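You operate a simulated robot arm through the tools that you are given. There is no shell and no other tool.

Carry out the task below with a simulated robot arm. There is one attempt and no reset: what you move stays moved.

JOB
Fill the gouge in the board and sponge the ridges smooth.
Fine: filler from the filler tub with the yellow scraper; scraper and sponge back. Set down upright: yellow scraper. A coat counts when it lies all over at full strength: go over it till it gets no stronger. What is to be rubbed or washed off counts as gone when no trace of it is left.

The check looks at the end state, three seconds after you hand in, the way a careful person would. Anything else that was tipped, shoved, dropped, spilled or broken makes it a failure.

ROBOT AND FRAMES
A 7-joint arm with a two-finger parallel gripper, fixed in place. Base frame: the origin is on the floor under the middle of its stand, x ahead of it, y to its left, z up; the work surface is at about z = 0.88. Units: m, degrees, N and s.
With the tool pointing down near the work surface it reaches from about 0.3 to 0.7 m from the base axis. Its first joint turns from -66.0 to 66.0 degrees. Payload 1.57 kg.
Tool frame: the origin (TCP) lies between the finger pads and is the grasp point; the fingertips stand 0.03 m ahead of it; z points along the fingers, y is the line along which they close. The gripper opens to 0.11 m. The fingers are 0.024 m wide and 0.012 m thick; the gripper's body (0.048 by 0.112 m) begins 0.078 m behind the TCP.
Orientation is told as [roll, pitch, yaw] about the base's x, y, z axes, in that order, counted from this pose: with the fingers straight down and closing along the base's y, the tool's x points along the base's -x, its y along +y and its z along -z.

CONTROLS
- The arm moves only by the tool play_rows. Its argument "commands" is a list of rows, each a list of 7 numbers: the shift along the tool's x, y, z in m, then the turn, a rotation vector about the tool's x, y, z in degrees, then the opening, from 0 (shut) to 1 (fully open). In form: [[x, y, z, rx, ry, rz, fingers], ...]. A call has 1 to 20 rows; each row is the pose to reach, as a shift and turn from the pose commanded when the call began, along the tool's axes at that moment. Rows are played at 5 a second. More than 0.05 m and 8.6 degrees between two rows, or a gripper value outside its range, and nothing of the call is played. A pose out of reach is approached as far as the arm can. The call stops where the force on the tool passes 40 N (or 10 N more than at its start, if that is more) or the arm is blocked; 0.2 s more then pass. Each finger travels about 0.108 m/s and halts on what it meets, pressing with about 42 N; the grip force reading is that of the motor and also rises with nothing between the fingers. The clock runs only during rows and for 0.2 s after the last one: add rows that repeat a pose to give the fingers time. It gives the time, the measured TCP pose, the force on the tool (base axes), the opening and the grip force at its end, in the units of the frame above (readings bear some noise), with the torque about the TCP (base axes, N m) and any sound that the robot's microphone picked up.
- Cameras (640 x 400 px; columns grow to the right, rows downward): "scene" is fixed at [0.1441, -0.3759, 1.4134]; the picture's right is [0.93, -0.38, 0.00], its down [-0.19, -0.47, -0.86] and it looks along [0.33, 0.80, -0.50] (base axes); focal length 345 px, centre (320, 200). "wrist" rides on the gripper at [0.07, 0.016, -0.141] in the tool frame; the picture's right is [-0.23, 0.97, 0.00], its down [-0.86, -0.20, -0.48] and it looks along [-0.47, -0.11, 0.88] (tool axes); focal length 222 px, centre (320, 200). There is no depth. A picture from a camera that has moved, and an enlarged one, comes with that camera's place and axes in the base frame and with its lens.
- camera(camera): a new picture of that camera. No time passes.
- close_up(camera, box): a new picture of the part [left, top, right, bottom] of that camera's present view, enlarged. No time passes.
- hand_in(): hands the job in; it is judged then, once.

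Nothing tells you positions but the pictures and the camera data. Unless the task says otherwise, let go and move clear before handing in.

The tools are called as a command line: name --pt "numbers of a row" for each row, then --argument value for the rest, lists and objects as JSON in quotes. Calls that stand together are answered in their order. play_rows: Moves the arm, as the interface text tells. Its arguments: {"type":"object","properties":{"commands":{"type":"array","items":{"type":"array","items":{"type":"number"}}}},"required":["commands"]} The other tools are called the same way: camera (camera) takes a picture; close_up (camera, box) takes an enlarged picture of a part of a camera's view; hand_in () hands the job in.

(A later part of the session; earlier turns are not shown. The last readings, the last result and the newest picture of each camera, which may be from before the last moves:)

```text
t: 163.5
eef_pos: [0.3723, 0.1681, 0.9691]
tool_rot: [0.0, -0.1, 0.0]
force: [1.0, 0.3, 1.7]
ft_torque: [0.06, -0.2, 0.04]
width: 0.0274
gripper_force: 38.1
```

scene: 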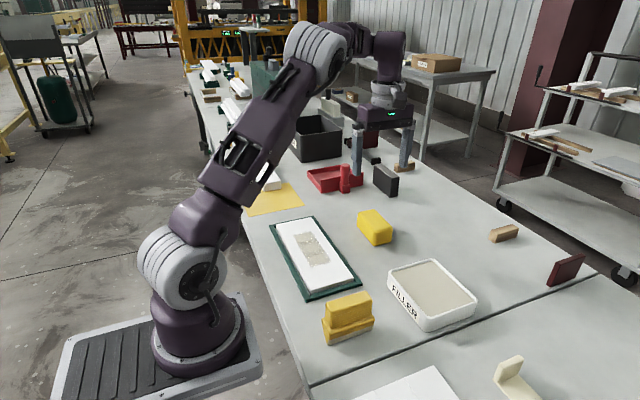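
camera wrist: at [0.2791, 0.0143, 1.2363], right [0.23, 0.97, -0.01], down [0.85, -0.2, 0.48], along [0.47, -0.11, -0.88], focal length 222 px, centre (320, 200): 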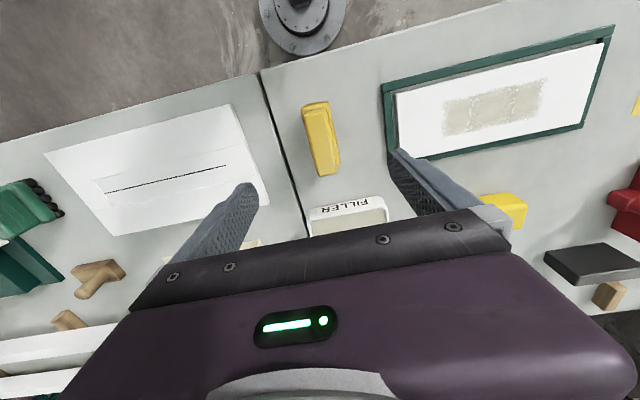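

Light contact now. I'll stroke +y through the patch in two stages.

play_rows --pt "0 0.005 0.0002 0 0 0 0" --pt "0 0.013 0.0002 0 0 0 0" --pt "0 0.021 0.0002 0 0 0 0" --pt "0 0.029 0.0002 0 0 0 0" --pt "0 0.037 0.0003 0 0 0 0" --pt "0 0.045 0.0003 0 0 0 0" --pt "0 0.053 0.0003 0 0 0 0" --pt "0 0.061 0.0003 0 0 0 0" --pt "0 0.069 0.0003 0 0 0 0"

```text
t: 165.5
eef_pos: [0.3726, 0.2371, 0.9691]
tool_rot: [0.0, -0.1, 0.0]
force: [0.6, 0.0, -1.2]
ft_torque: [-0.01, -0.04, 0.04]
width: 0.0275
gripper_force: 37.5
```

play_rows --pt "0 0 0.0004 0 0 0 0" --pt "0 0 0.0007 0 0 0 0" --pt "0 0 0.0007 0 0 0 0"

close_up --camera "wrist" --box '[100, 60, 560, 240]'

```text
t: 166.3
eef_pos: [0.3726, 0.2372, 0.9679]
tool_rot: [0.0, -0.1, 0.0]
force: [-1.6, 0.4, 0.0]
ft_torque: [0.0, -0.01, 0.01]
width: 0.0274
gripper_force: 38.0
```

```text
1.39 times, centred on (330, 150) of wrist
camera zoom: at [0.3026, 0.2518, 1.1108], right [0.23, 0.97, 0.0], down [0.85, -0.2, 0.48], along [0.47, -0.11, -0.88], focal length 309 px, centre (306, 270)
```

zoom: 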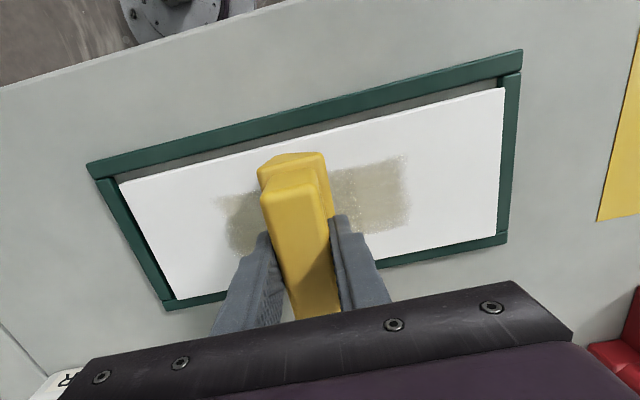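

play_rows --pt "0 0 0.0004 0 0 0 0" --pt "0 0 0.0006 0 0 0 0" --pt "0 0 0.0006 0 0 0 0"

```text
t: 167.1
eef_pos: [0.372, 0.2374, 0.9683]
tool_rot: [0.1, -0.1, -0.1]
force: [-7.9, -2.2, 25.6]
ft_torque: [-0.23, 0.06, -0.07]
width: 0.0276
gripper_force: 38.5
```

play_rows --pt "0 0 -0.0003 0 0 0 0" --pt "0 0.006 -0.0003 0 0 0 0" --pt "0 0.013 -0.0003 0 0 0 0" --pt "0 0.02 -0.0002 0 0 0 0" --pt "0 0.027 -0.0002 0 0 0 0" --pt "0 0.034 -0.0001 0 0 0 0"

```text
t: 168.5
eef_pos: [0.3737, 0.27, 0.9673]
tool_rot: [0.1, -0.1, -0.1]
force: [0.1, -13.9, 33.8]
ft_torque: [-0.86, -0.21, -0.09]
width: 0.0276
gripper_force: 38.4
```

play_rows --pt "0 0.005 -0.0003 0 0 0 0" --pt "0 0.01 -0.0003 0 0 0 0" --pt "0 0.017 -0.0003 0 0 0 0" --pt "0 0.024 -0.0002 0 0 0 0" --pt "0 0.031 -0.0002 0 0 0 0" --pt "0 0.038 -0.0002 0 0 0 0" --pt "0 0.045 -0.0001 0 0 0 0"

close_up --camera "scene" --box '[285, 222, 345, 272]'

close_up --camera "wrist" --box '[100, 80, 340, 240]'

```text
t: 170.1
eef_pos: [0.3742, 0.3152, 0.9679]
tool_rot: [0.1, -0.1, -0.2]
force: [1.1, -4.9, 10.6]
ft_torque: [-0.36, -0.11, -0.04]
width: 0.0276
gripper_force: 38.5
```

```text
8.00 times, centred on (315, 247) of scene
camera zoom: at [0.144, -0.3762, 1.4133], right [0.93, -0.38, 0.0], down [-0.19, -0.47, -0.86], along [0.33, 0.8, -0.5], focal length 2758 px, centre (360, -176)
```

zoom: 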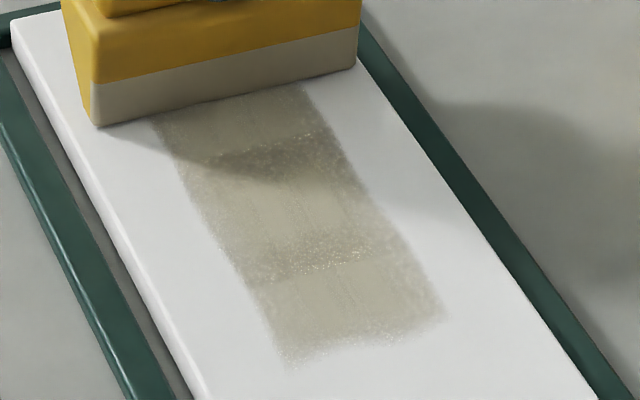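

```text
2.50 times, centred on (220, 160) of wrist
camera zoom: at [0.3039, 0.3307, 1.1103], right [0.23, 0.97, 0.0], down [0.85, -0.2, 0.48], along [0.47, -0.11, -0.88], focal length 555 px, centre (570, 300)
```

zoom: 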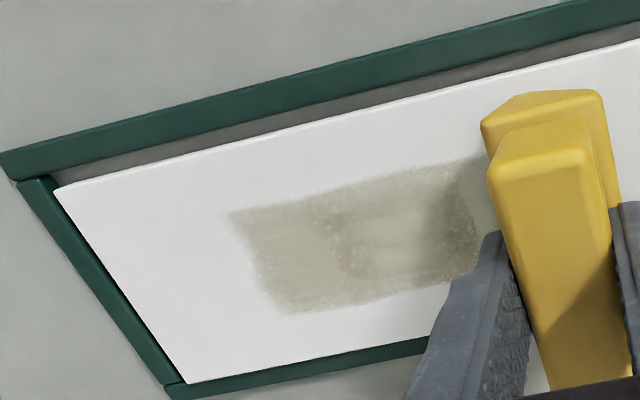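

No new ridges appeared and the coat looks the same. I'll do one full return pass with proper contact to be sure, in stages.

play_rows --pt "0 -0.007 0 0 0 0 0" --pt "0 -0.014 0 0 0 0 0" --pt "0 -0.021 0 0 0 0 0" --pt "0 -0.028 0 0 0 0 0" --pt "0 -0.035 0 0 0 0 0" --pt "0 -0.042 0 0 0 0 0" --pt "0 -0.049 0 0 0 0 0"

```text
t: 171.7
eef_pos: [0.3723, 0.2669, 0.9675]
tool_rot: [0.1, -0.1, -0.1]
force: [-1.2, 6.3, 12.4]
ft_torque: [0.4, 0.22, -0.1]
width: 0.0274
gripper_force: 37.5
```

play_rows --pt "0 -0.007 0 0 0 0 0" --pt "0 -0.014 0 0 0 0 0" --pt "0 -0.021 0 0 0 0 0" --pt "0 -0.028 0 0 0 0 0" --pt "0 -0.035 -0.0001 0 0 0 0" --pt "0 -0.042 -0.0001 0 0 0 0"

```text
t: 173.1
eef_pos: [0.3716, 0.2236, 0.9682]
tool_rot: [0.0, -0.1, 0.0]
force: [0.9, 7.6, 15.9]
ft_torque: [0.46, -0.37, 0.11]
width: 0.0273
gripper_force: 37.9
```

play_rows --pt "0 -0.007 -0.0002 0 0 0 0" --pt "0 -0.014 -0.0002 0 0 0 0" --pt "0 -0.021 -0.0003 0 0 0 0" --pt "0 -0.028 -0.0003 0 0 0 0" --pt "0 -0.035 -0.0003 0 0 0 0" --pt "0 -0.042 -0.0004 0 0 0 0" --pt "0 -0.049 -0.0004 0 0 0 0" --pt "0 -0.055 -0.0004 0 0 0 0"

close_up --camera "wrist" --box '[310, 60, 500, 200]'

```text
t: 174.9
eef_pos: [0.3727, 0.1699, 0.9678]
tool_rot: [0.2, -0.1, 0.0]
force: [0.0, 5.2, 9.0]
ft_torque: [0.29, 0.19, -0.1]
width: 0.0273
gripper_force: 37.5
```

```text
2.86 times, centred on (405, 130) of wrist
camera zoom: at [0.3027, 0.1856, 1.1101], right [0.23, 0.97, 0.0], down [0.85, -0.2, 0.48], along [0.47, -0.11, -0.88], focal length 635 px, centre (77, 400)
```

zoom: 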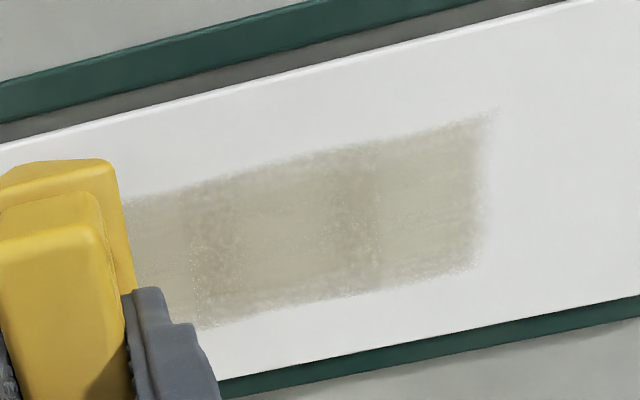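

The patch looks exactly as before these passes, so the coat is saturated and no ridges have come back. I'll lift off and inspect once more before returning the scraper.

play_rows --pt "0 0 -0.006 0 0 0 0" --pt "0 -0.01 -0.03 0 0 0 0" --pt "0 -0.04 -0.06 0 0 0 0" --pt "0 -0.08 -0.09 0 0 0 0" --pt "0.01 -0.12 -0.1 0 0 0 0" --pt "0.022 -0.15 -0.1 0 0 0 0" --pt "0.022 -0.1715 -0.1 0 0 0 0" --pt "0.022 -0.1715 -0.1 0 0 0 0"

camera --camera "wrist"

close_up --camera "scene" --box '[285, 222, 345, 272]'

close_up --camera "wrist" --box '[430, 60, 550, 150]'

```text
t: 176.7
eef_pos: [0.3517, -0.0026, 1.0684]
tool_rot: [0.1, -0.2, 0.1]
force: [0.0, -0.3, -1.0]
ft_torque: [0.01, -0.03, 0.01]
width: 0.0276
gripper_force: 38.5
```

```text
taken
camera wrist: at [0.2816, 0.0121, 1.2114], right [0.23, 0.97, 0.0], down [0.85, -0.2, 0.48], along [0.47, -0.11, -0.88], focal length 222 px, centre (320, 200)
```

wrist: 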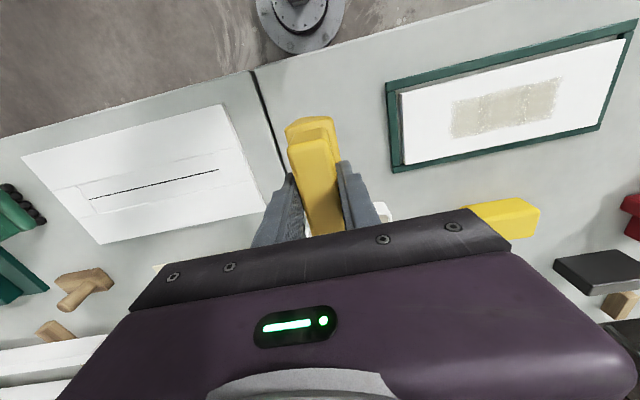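

```text
8.00 times, centred on (315, 247) of scene
camera zoom: at [0.1441, -0.3759, 1.4134], right [0.93, -0.38, 0.0], down [-0.19, -0.47, -0.86], along [0.33, 0.8, -0.5], focal length 2758 px, centre (360, -176)
```

zoom: 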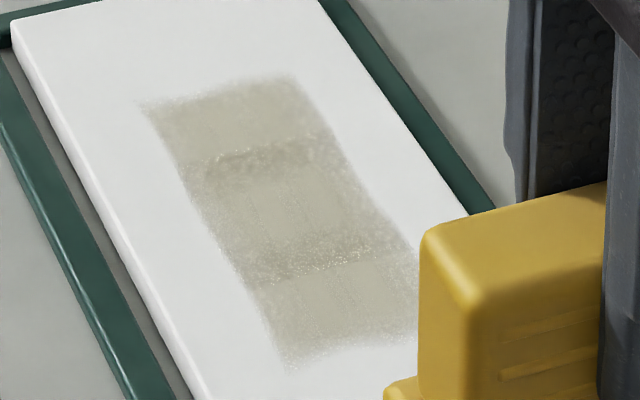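

```text
4.44 times, centred on (490, 105) of wrist
camera zoom: at [0.2816, 0.0121, 1.2114], right [0.23, 0.97, 0.0], down [0.85, -0.2, 0.48], along [0.47, -0.11, -0.88], focal length 987 px, centre (-436, 622)
```

zoom: 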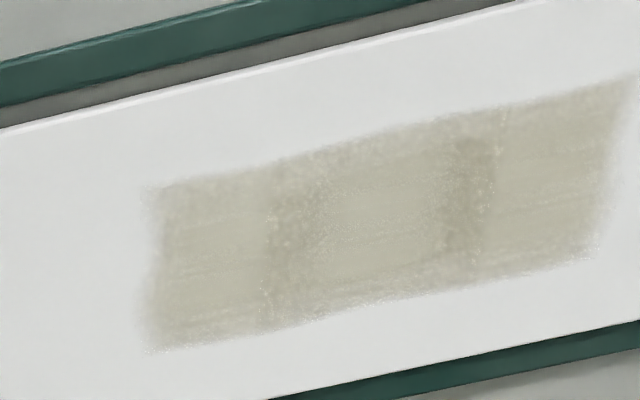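

close_up --camera "wrist" --box '[445, 85, 510, 145]'

close_up --camera "wrist" --box '[500, 70, 570, 130]'

```text
6.67 times, centred on (478, 115) of wrist
camera zoom: at [0.2816, 0.0121, 1.2114], right [0.23, 0.97, 0.0], down [0.85, -0.2, 0.48], along [0.47, -0.11, -0.88], focal length 1481 px, centre (-730, 767)
```

zoom: 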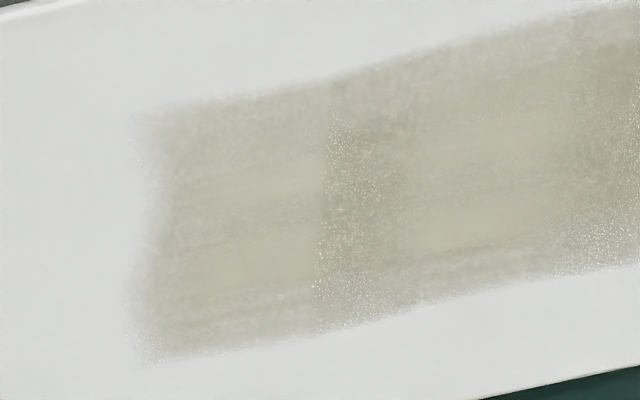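

```text
6.67 times, centred on (535, 100) of wrist
camera zoom: at [0.2816, 0.0121, 1.2114], right [0.23, 0.97, 0.0], down [0.85, -0.2, 0.48], along [0.47, -0.11, -0.88], focal length 1481 px, centre (-1113, 867)
```

zoom: 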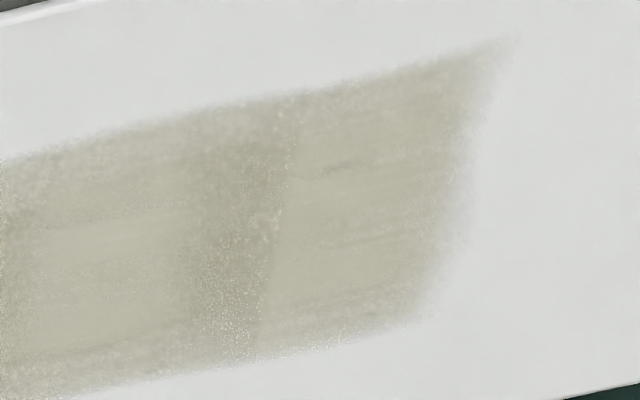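

I see only the even filler coat with a stroke texture and no blobs left. I'll set the scraper back down upright at its home spot, descending carefully.

play_rows --pt "0.001 0.003 0.02 0 0 0 0" --pt "0.001 0.003 0.05 0 0 0 0" --pt "0.001 0.003 0.08 0 0 0 0" --pt "0.001 0.003 0.1 0 0 0 0" --pt "0.001 0.003 0.107 0 0 0 0" --pt "0.001 0.003 0.107 0 0 0 0"

close_up --camera "scene" --box '[310, 270, 400, 350]'

close_up --camera "wrist" --box '[230, 90, 430, 240]'

```text
t: 178.1
eef_pos: [0.352, 0.001, 0.9591]
tool_rot: [0.1, -0.1, 0.1]
force: [-0.1, -0.1, -0.9]
ft_torque: [0.01, 0.0, -0.02]
width: 0.0276
gripper_force: 38.2
```

```text
5.00 times, centred on (355, 310) of scene
camera zoom: at [0.1441, -0.3759, 1.4134], right [0.93, -0.38, 0.0], down [-0.19, -0.47, -0.86], along [0.33, 0.8, -0.5], focal length 1724 px, centre (145, -350)
```

zoom: 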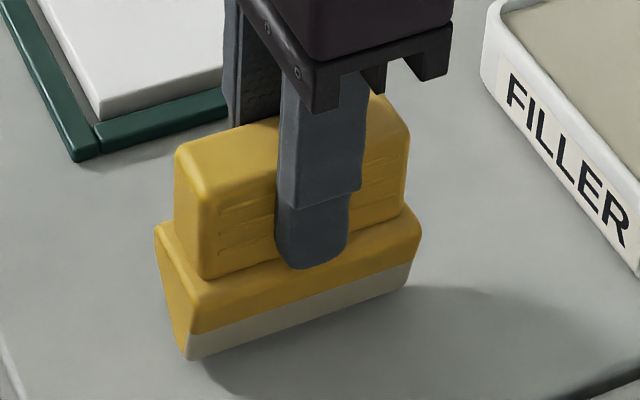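

```text
2.67 times, centred on (330, 165) of wrist
camera zoom: at [0.2817, 0.0165, 1.1024], right [0.23, 0.97, 0.0], down [0.85, -0.2, 0.48], along [0.47, -0.11, -0.88], focal length 592 px, centre (293, 293)
```

zoom: 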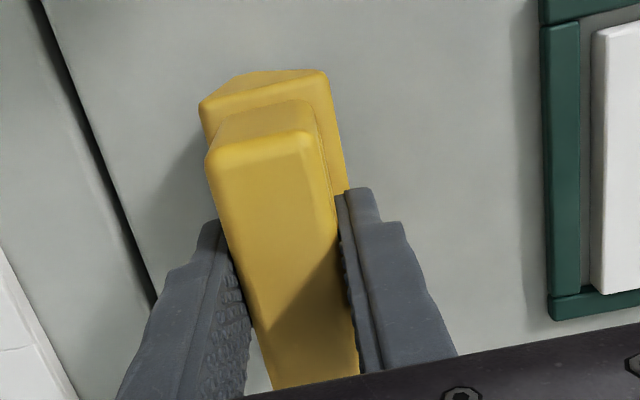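

play_rows --pt "0.0011 -0.0013 0.002 0 0 0 0" --pt "0.0011 -0.0013 0.0035 0 0 0 0" --pt "0.0011 -0.0013 0.0035 0 0 0 0"

```text
t: 178.9
eef_pos: [0.3483, 0.0006, 0.9562]
tool_rot: [0.0, -0.1, 0.0]
force: [-0.2, 0.5, -0.9]
ft_torque: [-0.01, 0.01, 0.0]
width: 0.0274
gripper_force: 37.7
```

play_rows --pt "0 0 0.0008 0 0 0 0" --pt "0 0 0.0014 0 0 0 0" --pt "0 0 0.0014 0 0 0 0"

```text
t: 179.7
eef_pos: [0.3488, 0.0001, 0.9554]
tool_rot: [0.1, -0.1, -0.1]
force: [-0.1, 0.1, -1.8]
ft_torque: [0.0, 0.02, 0.0]
width: 0.0275
gripper_force: 37.8
```

play_rows --pt "0 0 0.0005 0 0 0 0" --pt "0 0 0.0008 0 0 0 0" --pt "0 0 0.0008 0 0 0 0"

close_up --camera "scene" --box '[310, 270, 400, 350]'

```text
t: 180.5
eef_pos: [0.3489, 0.0003, 0.9545]
tool_rot: [0.1, -0.2, -0.1]
force: [-2.8, -0.2, 15.5]
ft_torque: [-0.05, 0.08, 0.02]
width: 0.0275
gripper_force: 38.3
```

```text
5.00 times, centred on (355, 310) of scene
camera zoom: at [0.1438, -0.3759, 1.4134], right [0.93, -0.38, 0.0], down [-0.19, -0.47, -0.86], along [0.33, 0.8, -0.5], focal length 1724 px, centre (145, -350)
```

zoom: 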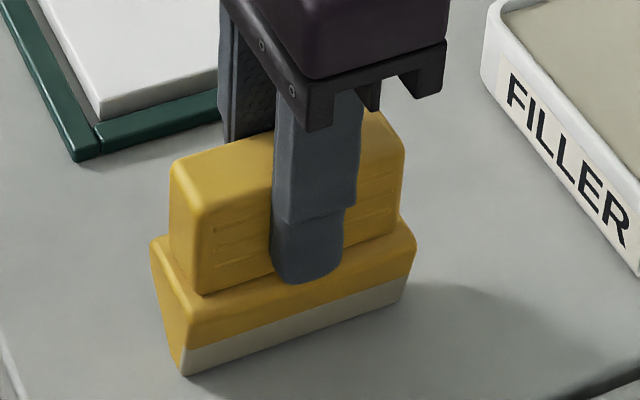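

The blade sits flat at its original spot with 15 N. I'll ease off slightly, open slowly, and rise.

play_rows --pt "0 0 -0.0003 0 0 0 0" --pt "0 0 -0.0003 0 0 0 0.24" --pt "0 0 -0.0003 0 0 0 0.27" --pt "0 0 -0.0003 0 0 0 0.3" --pt "0 0 -0.0003 0 0 0 0.36" --pt "0 0 -0.0003 0 0 0 0.45" --pt "0 0 -0.0003 0 0 0 0.5" --pt "0 0 -0.0003 0 0 0 0.5"

close_up --camera "wrist" --box '[230, 90, 430, 240]'

close_up --camera "scene" --box '[310, 270, 400, 350]'

```text
t: 182.3
eef_pos: [0.3491, -0.0016, 0.9553]
tool_rot: [0.1, -0.1, 0.1]
force: [0.8, -0.5, 0.2]
ft_torque: [-0.01, -0.02, -0.02]
width: 0.0549
gripper_force: 0.1
```

```text
2.67 times, centred on (330, 165) of wrist
camera zoom: at [0.2791, 0.0147, 1.0978], right [0.23, 0.97, 0.0], down [0.85, -0.2, 0.48], along [0.47, -0.11, -0.88], focal length 592 px, centre (293, 293)
```

zoom: 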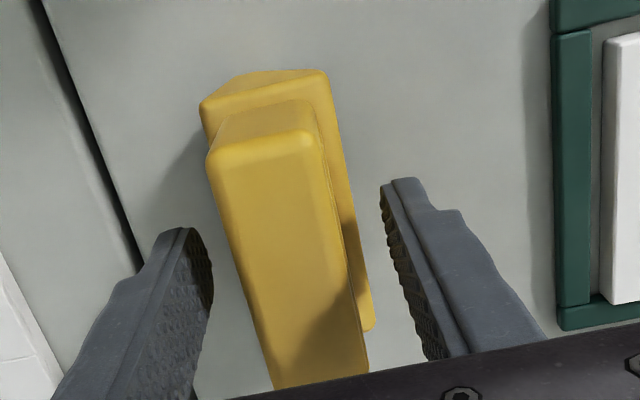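

```text
5.00 times, centred on (355, 310) of scene
camera zoom: at [0.1441, -0.3759, 1.4134], right [0.93, -0.38, 0.0], down [-0.19, -0.47, -0.86], along [0.33, 0.8, -0.5], focal length 1724 px, centre (145, -350)
```

zoom: 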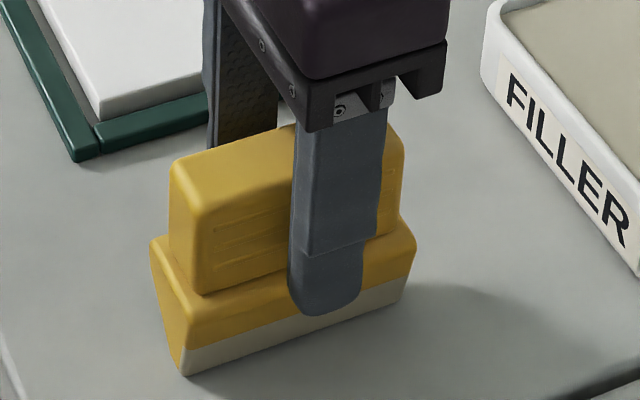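

The scraper stands free and upright. I'll rise straight up, then move the wrist camera over the board for a final unobstructed inspection.

play_rows --pt "0 0 -0.01 0 0 0 0.5" --pt "0 0 -0.04 0 0 0 0.5" --pt "0 0 -0.08 0 0 0 0.6" --pt "0 0 -0.12 0 0 0 0.8" --pt "0 0 -0.15 0 0 0 1" --pt "-0.02 0.04 -0.15 0 0 0 1" --pt "-0.04 0.08 -0.15 0 0 0 1" --pt "-0.06 0.12 -0.14 0 0 0 1" --pt "-0.08 0.16 -0.12 0 0 0 1" --pt "-0.09 0.195 -0.1 0 0 0 1" --pt "-0.09 0.22 -0.08 0 0 0 1" --pt "-0.09 0.22 -0.08 0 0 0 1"

camera --camera "wrist"

camera --camera "scene"

```text
t: 184.9
eef_pos: [0.4397, 0.2183, 1.0364]
tool_rot: [0.1, -0.1, 0.0]
force: [0.8, -0.8, 0.0]
ft_torque: [-0.01, -0.02, -0.02]
width: 0.1098
gripper_force: 0.0
```

```text
taken
camera wrist: at [0.3702, 0.2335, 1.1789], right [0.23, 0.97, 0.0], down [0.85, -0.2, 0.48], along [0.47, -0.11, -0.88], focal length 222 px, centre (320, 200)
```

wrist: 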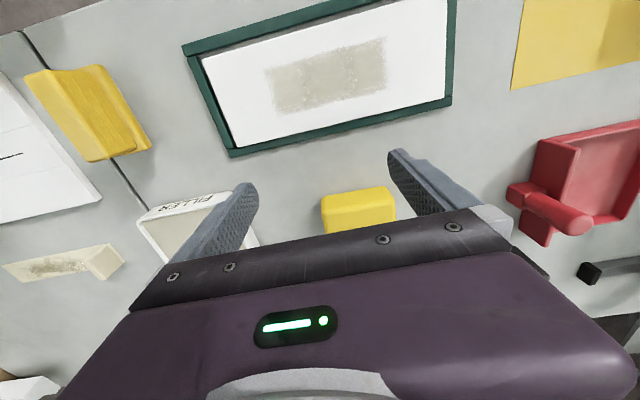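

```text
taken
```

scene: 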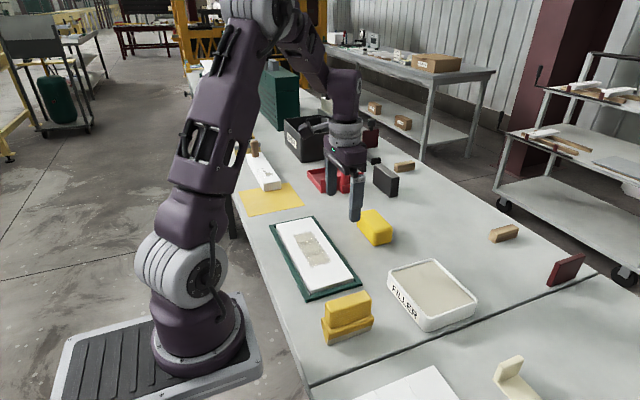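

close_up --camera "wrist" --box '[250, 25, 400, 125]'

close_up --camera "wrist" --box '[255, 50, 325, 120]'

close_up --camera "wrist" --box '[325, 30, 395, 100]'

close_up --camera "scene" --box '[285, 222, 345, 272]'

```text
4.00 times, centred on (325, 75) of wrist
camera zoom: at [0.3702, 0.2335, 1.1789], right [0.23, 0.97, 0.0], down [0.85, -0.2, 0.48], along [0.47, -0.11, -0.88], focal length 888 px, centre (300, 700)
```

zoom: 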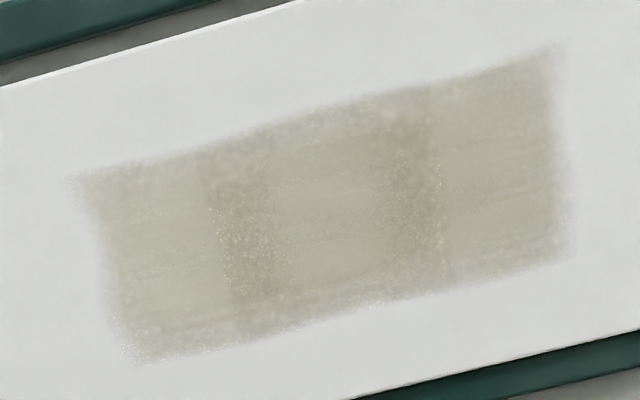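

```text
5.71 times, centred on (290, 85) of wrist
camera zoom: at [0.3702, 0.2335, 1.1789], right [0.23, 0.97, 0.0], down [0.85, -0.2, 0.48], along [0.47, -0.11, -0.88], focal length 1269 px, centre (491, 857)
```

zoom: 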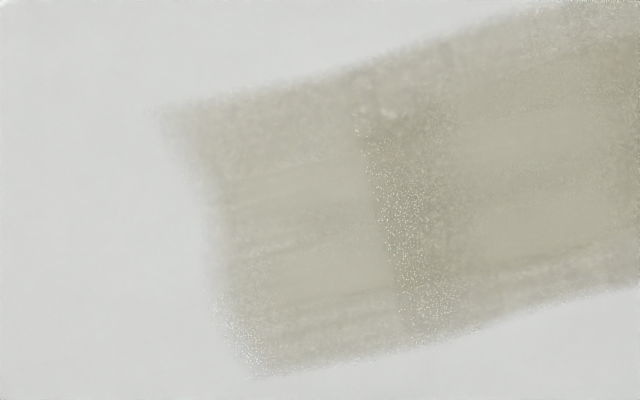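

```text
5.71 times, centred on (360, 65) of wrist
camera zoom: at [0.3702, 0.2335, 1.1789], right [0.23, 0.97, 0.0], down [0.85, -0.2, 0.48], along [0.47, -0.11, -0.88], focal length 1269 px, centre (91, 971)
```

zoom: 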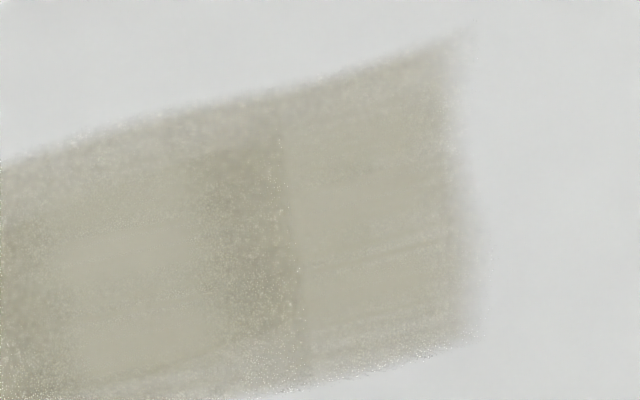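

```text
8.00 times, centred on (315, 247) of scene
camera zoom: at [0.1441, -0.3759, 1.4134], right [0.93, -0.38, 0.0], down [-0.19, -0.47, -0.86], along [0.33, 0.8, -0.5], focal length 2758 px, centre (360, -176)
```

zoom: 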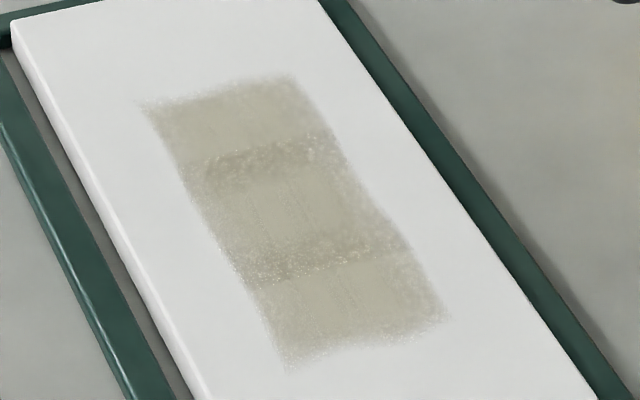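

The patch looks even and the tools are in place. To be sure the last scraper passes left no faint ridge, I'll do one more light sponge round, so I'm moving back over the sponge with the gripper turned.

play_rows --pt "-0.009 0.002 -0.01 0 0 -7.35 1" --pt "-0.018 0.004 -0.02 0 0 -14.7 1" --pt "-0.027 0.006 -0.03 0 0 -22.05 1" --pt "-0.036 0.008 -0.04 0 0 -29.4 1" --pt "-0.045 0.01 -0.045 0 0 -36.75 1" --pt "-0.054 0.013 -0.045 0 0 -44.1 1" --pt "-0.063 0.015 -0.045 0 0 -51.45 1" --pt "-0.072 0.017 -0.045 0 0 -58.8 1" --pt "-0.081 0.019 -0.045 0 0 -66.15 1" --pt "-0.09 0.022 -0.045 0 0 -73.5 1" --pt "-0.1 0.024 -0.045 0 0 -80.85 1" --pt "-0.1085 0.026 -0.045 0 0 -88.2 1" --pt "-0.1085 0.026 -0.045 0 0 -88.2 1"

close_up --camera "wrist" --box '[240, 60, 400, 200]'

```text
t: 187.7
eef_pos: [0.5468, 0.246, 1.0813]
tool_rot: [-0.1, 0.0, 88.4]
force: [-0.4, 0.4, 0.4]
ft_torque: [0.05, 0.0, -0.01]
width: 0.1101
gripper_force: 0.1
```

```text
2.86 times, centred on (320, 130) of wrist
camera zoom: at [0.5282, 0.1749, 1.2234], right [-0.97, 0.26, 0.0], down [0.22, 0.85, 0.48], along [0.12, 0.46, -0.88], focal length 635 px, centre (320, 400)
```

zoom: 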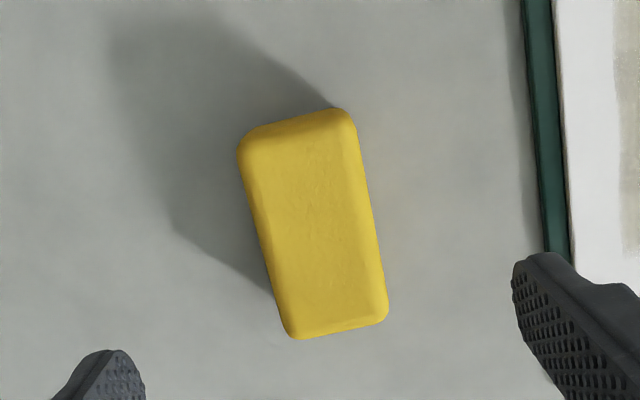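

play_rows --pt "-0.0014 -0.0013 0.04 0 0 0.5 1" --pt "-0.0014 -0.0013 0.08 0 0 0.5 1" --pt "-0.0014 -0.0013 0.11 0 0 0.5 1" --pt "-0.0014 -0.0013 0.135 0 0 0.5 0.9" --pt "-0.0014 -0.0013 0.15 0 0 0.5 0.8" --pt "-0.0014 -0.0013 0.155 0 0 0.5 0.7" --pt "-0.0014 -0.0013 0.155 0 0 0.5 0.6" --pt "-0.0014 -0.0013 0.155 0 0 0.5 0.52" --pt "-0.0014 -0.0013 0.155 0 0 0.5 0.46" --pt "-0.0014 -0.0013 0.155 0 0 0.5 0.4" --pt "-0.0014 -0.0013 0.155 0 0 0.5 0.3" --pt "-0.0014 -0.0013 0.155 0 0 0.5 0.2" --pt "-0.0014 -0.0013 0.155 0 0 0.5 0.2"

close_up --camera "wrist" --box '[200, 60, 460, 230]'

close_up --camera "scene" --box '[330, 150, 430, 260]'

```text
t: 190.5
eef_pos: [0.5491, 0.2472, 0.9287]
tool_rot: [-0.2, 0.0, 87.7]
force: [-0.4, -0.3, 0.5]
ft_torque: [0.03, 0.04, 0.02]
width: 0.0536
gripper_force: 42.6
```

```text
2.35 times, centred on (330, 145) of wrist
camera zoom: at [0.5292, 0.1768, 1.0696], right [-0.96, 0.27, 0.0], down [0.23, 0.85, 0.48], along [0.13, 0.46, -0.88], focal length 523 px, centre (296, 329)
```

zoom: 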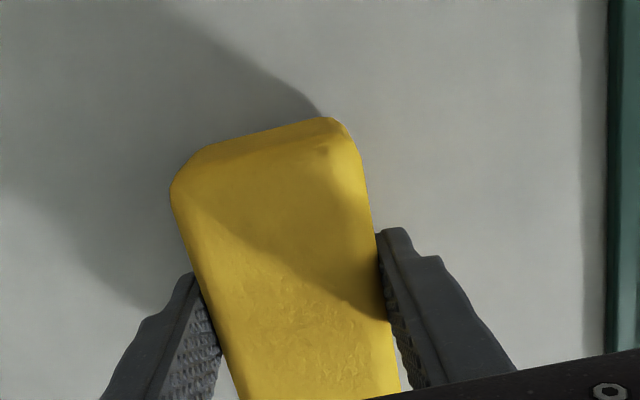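

```text
3.64 times, centred on (380, 205) of scene
camera zoom: at [0.1441, -0.3759, 1.4134], right [0.93, -0.38, 0.0], down [-0.19, -0.47, -0.86], along [0.33, 0.8, -0.5], focal length 1254 px, centre (102, 182)
```

zoom: 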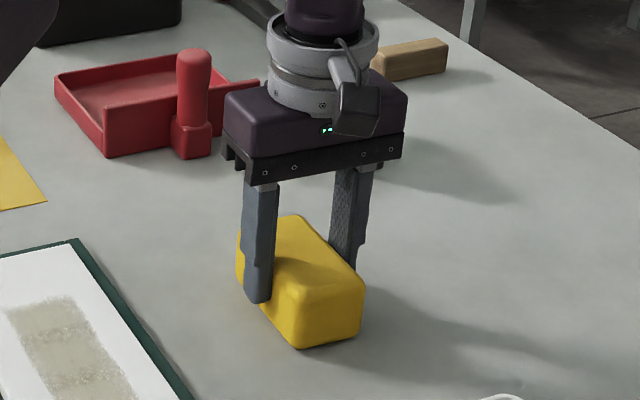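

play_rows --pt "0 0 -0.01 0 0 0 0.2" --pt "0 0 -0.04 0 0 0 0.2" --pt "0 0 -0.07 0 0 0 0.2" --pt "0.01 0.04 -0.08 0 0 0 0.2" --pt "0.02 0.08 -0.08 0 0 0 0.2" --pt "0.03 0.12 -0.08 0 0 0 0.2" --pt "0.04 0.155 -0.08 0 0 0 0.2" --pt "0.048 0.1757 -0.075 0 0 0 0.2" --pt "0.048 0.1757 -0.05 0 0 0 0.2" --pt "0.048 0.1757 -0.025 0 0 0 0.2" --pt "0.048 0.1757 -0.015 0 0 0 0.2" --pt "0.048 0.1757 -0.0125 0 0 0 0.2" --pt "0.048 0.1757 -0.0125 0 0 0 0.2"

close_up --camera "scene" --box '[270, 200, 370, 290]'

```text
t: 193.3
eef_pos: [0.3712, 0.2074, 0.9401]
tool_rot: [-0.1, -0.2, 87.7]
force: [-4.2, 0.4, 30.7]
ft_torque: [-0.09, 0.5, 0.01]
width: 0.0537
gripper_force: 41.7
```

```text
4.44 times, centred on (320, 245) of scene
camera zoom: at [0.1436, -0.3761, 1.4134], right [0.93, -0.38, 0.0], down [-0.19, -0.47, -0.86], along [0.33, 0.8, -0.5], focal length 1532 px, centre (320, 0)
```

zoom: 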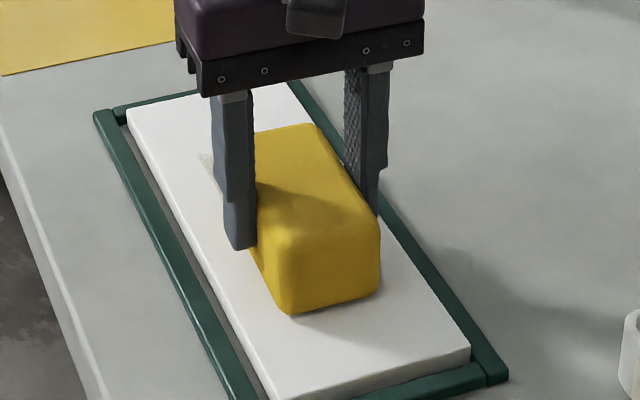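

play_rows --pt "0 0 -0.001 0 0 0 0.2" --pt "0 0 -0.001 0 0 0 0.2"

```text
t: 193.9
eef_pos: [0.3709, 0.2067, 0.9401]
tool_rot: [-0.1, -0.1, 87.7]
force: [-0.1, 2.0, 1.4]
ft_torque: [0.26, 0.01, 0.03]
width: 0.054
gripper_force: 41.7
```

Light touch now. I'll rub slowly toward +y.

play_rows --pt "-0.004 0 0.0003 0 0 0 0.2" --pt "-0.009 0 0.0003 0 0 0 0.2" --pt "-0.014 0 0.0003 0 0 0 0.2" --pt "-0.019 0 0.0003 0 0 0 0.2" --pt "-0.024 0 0.0004 0 0 0 0.2" --pt "-0.03 0 0.0004 0 0 0 0.2" --pt "-0.036 0 0.0004 0 0 0 0.2"

```text
t: 194.5
eef_pos: [0.3714, 0.2106, 0.9391]
tool_rot: [0.0, 0.5, 87.4]
force: [-3.7, -6.7, 16.2]
ft_torque: [0.63, 0.11, 0.18]
width: 0.054
gripper_force: 41.5
stopped in row 3: the force on the tool passed its limit at 46 N (the readings are from after the stop); the commanded pose is now the measured one
```

Stroking along y makes the leading edge dig in. I'll back off, level out, and use gentle x-strokes instead.

play_rows --pt "0 0 -0.002 0 -0.25 0 0.2" --pt "0 0 -0.002 0 -0.45 0.3 0.2" --pt "0 0 -0.0005 0 -0.45 0.3 0.2" --pt "0 0 -0.0005 0 -0.45 0.3 0.2"

```text
t: 195.5
eef_pos: [0.3723, 0.212, 0.9404]
tool_rot: [0.0, 0.0, 87.2]
force: [-0.7, 0.0, -0.8]
ft_torque: [0.0, 0.01, 0.0]
width: 0.0538
gripper_force: 42.1
```

play_rows --pt "0 0 0.0004 0 0 0 0.2" --pt "0 0 0.0008 0 0 0 0.2" --pt "0 0 0.0008 0 0 0 0.2"

```text
t: 196.3
eef_pos: [0.3717, 0.2107, 0.9392]
tool_rot: [0.0, -0.1, 87.1]
force: [3.5, -4.1, 18.4]
ft_torque: [-0.27, -0.03, -0.01]
width: 0.0538
gripper_force: 41.8
```

play_rows --pt "0 0 -0.0003 0 0 0 0.2" --pt "0 0.003 -0.0003 0 0 0 0.2" --pt "0 0.006 -0.0003 0 0 0 0.2" --pt "0 0.009 -0.0003 0 0 0 0.2" --pt "0 0.012 -0.0003 0 0 0 0.2" --pt "0 0.015 -0.0003 0 0 0 0.2" --pt "0 0.018 -0.0003 0 0 0 0.2"

```text
t: 197.9
eef_pos: [0.3552, 0.2125, 0.9391]
tool_rot: [0.0, 0.0, 87.1]
force: [14.8, -1.6, 20.2]
ft_torque: [0.09, -0.48, -0.05]
width: 0.0539
gripper_force: 41.7
```

play_rows --pt "0 0 -0.0004 0 0 0 0.2" --pt "0 -0.003 -0.0004 0 0 0 0.2" --pt "0 -0.006 -0.0004 0 0 0 0.2" --pt "0 -0.009 -0.0004 0 0 0 0.2" --pt "0 -0.012 -0.0004 0 0 0 0.2" --pt "0 -0.015 -0.0004 0 0 0 0.2" --pt "0 -0.018 -0.0004 0 0 0 0.2" --pt "0 -0.021 -0.0004 0 0 0 0.2" --pt "0 -0.024 -0.0004 0 0 0 0.2" --pt "0 -0.027 -0.0004 0 0 0 0.2" --pt "0 -0.03 -0.0004 0 0 0 0.2"

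```text
t: 200.3
eef_pos: [0.3841, 0.2106, 0.9391]
tool_rot: [-0.1, 0.0, 87.2]
force: [-1.5, -0.3, 0.9]
ft_torque: [0.02, 0.04, 0.02]
width: 0.0542
gripper_force: 42.2
```

play_rows --pt "0 0 0.0002 0 0 0 0.2" --pt "0 0.003 0.0002 0 0 0 0.2" --pt "0 0.006 0.0002 0 0 0 0.2" --pt "0 0.009 0.0002 0 0 0 0.2" --pt "0 0.012 0.0002 0 0 0 0.2" --pt "0 0.015 0.0002 0 0 0 0.2" --pt "0 0.018 0.0002 0 0 0 0.2" --pt "0 0.021 0.0002 0 0 0 0.2" --pt "0 0.024 0.0002 0 0 0 0.2" --pt "0 0.027 0.0002 0 0 0 0.2" --pt "0 0.03 0.0002 0 0 0 0.2"

```text
t: 202.7
eef_pos: [0.3545, 0.2119, 0.9404]
tool_rot: [0.0, -0.1, 87.1]
force: [0.6, -0.1, -0.2]
ft_torque: [-0.01, 0.01, 0.04]
width: 0.0537
gripper_force: 42.5
```

play_rows --pt "0 0 0.0004 0 0 0 0.2" --pt "0 0 0.0006 0 0 0 0.2" --pt "0 0 0.0006 0 0 0 0.2"

```text
t: 203.5
eef_pos: [0.3531, 0.2128, 0.9385]
tool_rot: [0.0, 0.0, 87.2]
force: [-1.9, 0.0, 20.0]
ft_torque: [-0.14, 0.15, 0.05]
width: 0.0539
gripper_force: 42.0
```

play_rows --pt "0 0 -0.0003 0 0 0 0.2" --pt "0 -0.003 -0.0003 0 0 0 0.2" --pt "0 -0.006 -0.0003 0 0 0 0.2" --pt "0 -0.009 -0.0003 0 0 0 0.2" --pt "0 -0.012 -0.0003 0 0 0 0.2" --pt "0 -0.015 -0.0003 0 0 0 0.2" --pt "0 -0.018 -0.0003 0 0 0 0.2" --pt "0 -0.021 -0.0003 0 0 0 0.2" --pt "0 -0.024 -0.0003 0 0 0 0.2" --pt "0 -0.027 -0.0003 0 0 0 0.2" --pt "0 -0.03 -0.0003 0 0 0 0.2"

```text
t: 205.9
eef_pos: [0.3843, 0.2113, 0.9394]
tool_rot: [0.0, -0.1, 87.1]
force: [-11.0, 1.8, 12.5]
ft_torque: [0.03, 0.4, -0.02]
width: 0.0538
gripper_force: 42.2
```

That was a well-pressed full stroke on the near half. Now the far half: I'll hop to y 0.275 and repeat.

play_rows --pt "0 0 -0.003 0 0 0 0.2" --pt "-0.02 0.001 -0.003 0 0 0 0.2" --pt "-0.045 0.002 -0.003 0 0 0 0.2" --pt "-0.064 0.003 -0.003 0 0 0 0.2" --pt "-0.064 0.003 -0.001 0 0 0 0.2" --pt "-0.064 0.003 0.0002 0 0 0 0.2" --pt "-0.064 0.003 0.0002 0 0 0 0.2"

```text
t: 207.5
eef_pos: [0.3841, 0.277, 0.9387]
tool_rot: [0.0, 0.0, 87.2]
force: [-1.7, -0.6, 6.4]
ft_torque: [-0.06, 0.06, 0.0]
width: 0.054
gripper_force: 42.3
```

play_rows --pt "0 0 0.0 0 0 0 0.2" --pt "0 0.003 0.0 0 0 0 0.2" --pt "0 0.006 0.0 0 0 0 0.2" --pt "0 0.009 0.0 0 0 0 0.2" --pt "0 0.012 0.0 0 0 0 0.2" --pt "0 0.015 0.0 0 0 0 0.2" --pt "0 0.018 0.0 0 0 0 0.2" --pt "0 0.021 0.0 0 0 0 0.2" --pt "0 0.024 0.0 0 0 0 0.2" --pt "0 0.027 0.0 0 0 0 0.2" --pt "0 0.03 0.0 0 0 0 0.2"

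```text
t: 209.9
eef_pos: [0.3546, 0.2771, 0.9392]
tool_rot: [-0.1, 0.0, 87.1]
force: [20.3, -0.8, 24.7]
ft_torque: [-0.15, -0.69, 0.06]
width: 0.0538
gripper_force: 42.1
```

play_rows --pt "0 0 -0.0004 0 0 0 0.2" --pt "0 -0.003 -0.0004 0 0 0 0.2" --pt "0 -0.006 -0.0004 0 0 0 0.2" --pt "0 -0.009 -0.0004 0 0 0 0.2" --pt "0 -0.012 -0.0004 0 0 0 0.2" --pt "0 -0.015 -0.0004 0 0 0 0.2" --pt "0 -0.018 -0.0004 0 0 0 0.2" --pt "0 -0.021 -0.0004 0 0 0 0.2" --pt "0 -0.024 -0.0004 0 0 0 0.2" --pt "0 -0.027 -0.0004 0 0 0 0.2" --pt "0 -0.03 -0.0004 0 0 0 0.2"

```text
t: 210.8
eef_pos: [0.3564, 0.2781, 0.9395]
tool_rot: [0.3, 0.0, 87.5]
force: [-6.1, -2.2, 14.5]
ft_torque: [0.05, -0.08, -0.05]
width: 0.0539
gripper_force: 41.9
stopped in row 4: the force on the tool passed its limit at 46 N (the readings are from after the stop); the commanded pose is now the measured one
```

play_rows --pt "0 0 -0.0004 0 0 0 0.2" --pt "0 -0.003 -0.0004 0 0 0 0.2" --pt "0 -0.006 -0.0004 0 0 0 0.2" --pt "0 -0.009 -0.0004 0 0 0 0.2" --pt "0 -0.012 -0.0004 0 0 0 0.2" --pt "0 -0.015 -0.0004 0 0 0 0.2" --pt "0 -0.018 -0.0004 0 0 0 0.2" --pt "0 -0.021 -0.0004 0 0 0 0.2" --pt "0 -0.024 -0.0004 0 0 0 0.2" --pt "0 -0.027 -0.0004 0 0 0 0.2"

```text
t: 212.9
eef_pos: [0.3828, 0.2777, 0.9382]
tool_rot: [0.3, 0.0, 87.5]
force: [-13.7, 2.7, 21.7]
ft_torque: [-0.14, 0.24, -0.07]
width: 0.0536
gripper_force: 41.7
```

Both halves have been rubbed again. I'll lift and take the sponge back to its home spot, looking at the patch on the way.

play_rows --pt "0 0 -0.005 0 0 0 0.2" --pt "0 0 -0.03 0.15 0 0 0.2" --pt "0 0 -0.065 0.3 0 0 0.2" --pt "0.004 -0.03 -0.075 0.3 0 0 0.2" --pt "0.009 -0.065 -0.075 0.3 0 0 0.2" --pt "0.014 -0.1 -0.075 0.3 0 0 0.2" --pt "0.019 -0.135 -0.075 0.3 0 0 0.2" --pt "0.0238 -0.1668 -0.075 0.3 0 0 0.2" --pt "0.0238 -0.1668 -0.05 0.3 0 0 0.2" --pt "0.0238 -0.1668 -0.025 0.3 0 0 0.2" --pt "0.0238 -0.1668 -0.008 0.3 0 0 0.2" --pt "0.0238 -0.1668 -0.008 0.3 0 0 0.2"

camera --camera "wrist"

close_up --camera "scene" --box '[285, 222, 345, 272]'

close_up --camera "scene" --box '[330, 170, 430, 260]'

```text
t: 215.6
eef_pos: [0.5508, 0.245, 0.9446]
tool_rot: [0.0, 0.0, 87.4]
force: [-0.5, 1.1, 0.3]
ft_torque: [-0.01, -0.01, 0.02]
width: 0.054
gripper_force: 41.8
```

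```text
taken
camera wrist: at [0.53, 0.1756, 1.0885], right [-0.96, 0.27, 0.0], down [0.24, 0.85, 0.48], along [0.13, 0.46, -0.88], focal length 222 px, centre (320, 200)
```

wrist: 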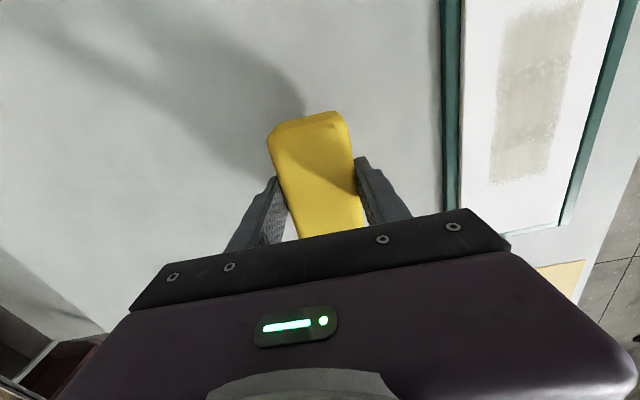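

```text
8.00 times, centred on (315, 247) of scene
camera zoom: at [0.1441, -0.3759, 1.4134], right [0.93, -0.38, 0.0], down [-0.19, -0.47, -0.86], along [0.33, 0.8, -0.5], focal length 2758 px, centre (360, -176)
```

zoom: 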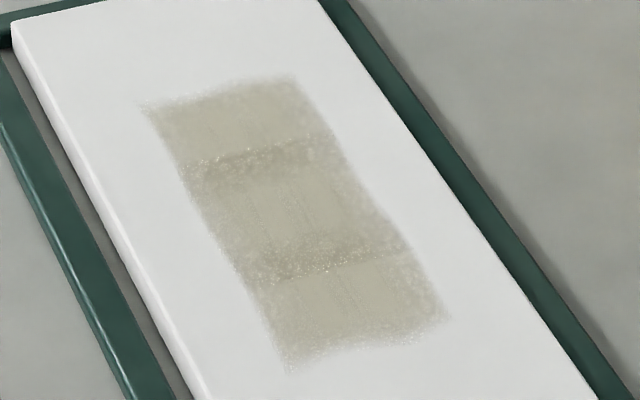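

```text
4.44 times, centred on (380, 215) of scene
camera zoom: at [0.1441, -0.3759, 1.4134], right [0.93, -0.38, 0.0], down [-0.19, -0.47, -0.86], along [0.33, 0.8, -0.5], focal length 1532 px, centre (53, 133)
```

zoom: 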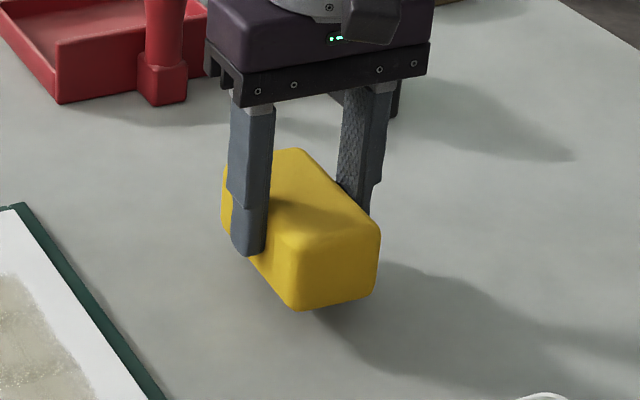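

The patch is unchanged by that rubbing. I'll lower the sponge onto its original place.

play_rows --pt "-0.0012 0.0009 0.008 0 0 0 0.2" --pt "-0.0012 0.0009 0.014 0 0 0 0.2" --pt "-0.0012 0.0009 0.0165 0 0 0 0.2" --pt "-0.0012 0.0009 0.0165 0 0 0 0.2"

```text
t: 216.6
eef_pos: [0.5497, 0.2464, 0.9308]
tool_rot: [0.0, 0.0, 87.5]
force: [-0.3, -0.3, -0.3]
ft_torque: [-0.02, -0.01, 0.01]
width: 0.0536
gripper_force: 41.8
```

play_rows --pt "0 0 0.001 0 0 0 0.2" --pt "0 0 0.002 0 0 0 0.2" --pt "0 0 0.002 0 0 0 0.2"

```text
t: 217.3
eef_pos: [0.5487, 0.2461, 0.928]
tool_rot: [0.0, 0.1, 87.6]
force: [-0.4, -0.2, -0.4]
ft_torque: [0.01, 0.0, 0.03]
width: 0.0538
gripper_force: 41.8
```

play_rows --pt "0 0 0.0006 0 0 0 0.2" --pt "0 0 0.0011 0 0 0 0.2" --pt "0 0 0.0011 0 0 0 0.2"

close_up --camera "scene" --box '[330, 170, 430, 260]'

```text
t: 218.2
eef_pos: [0.5494, 0.2459, 0.9285]
tool_rot: [0.0, 0.0, 87.5]
force: [-2.4, -2.4, 7.4]
ft_torque: [0.08, 0.13, 0.08]
width: 0.0538
gripper_force: 42.1
```

```text
4.44 times, centred on (380, 215) of scene
camera zoom: at [0.1439, -0.376, 1.4134], right [0.93, -0.38, 0.0], down [-0.19, -0.47, -0.86], along [0.33, 0.8, -0.5], focal length 1532 px, centre (53, 133)
```

zoom: 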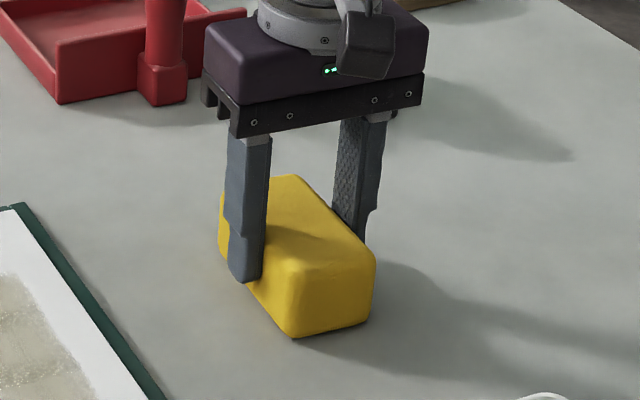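

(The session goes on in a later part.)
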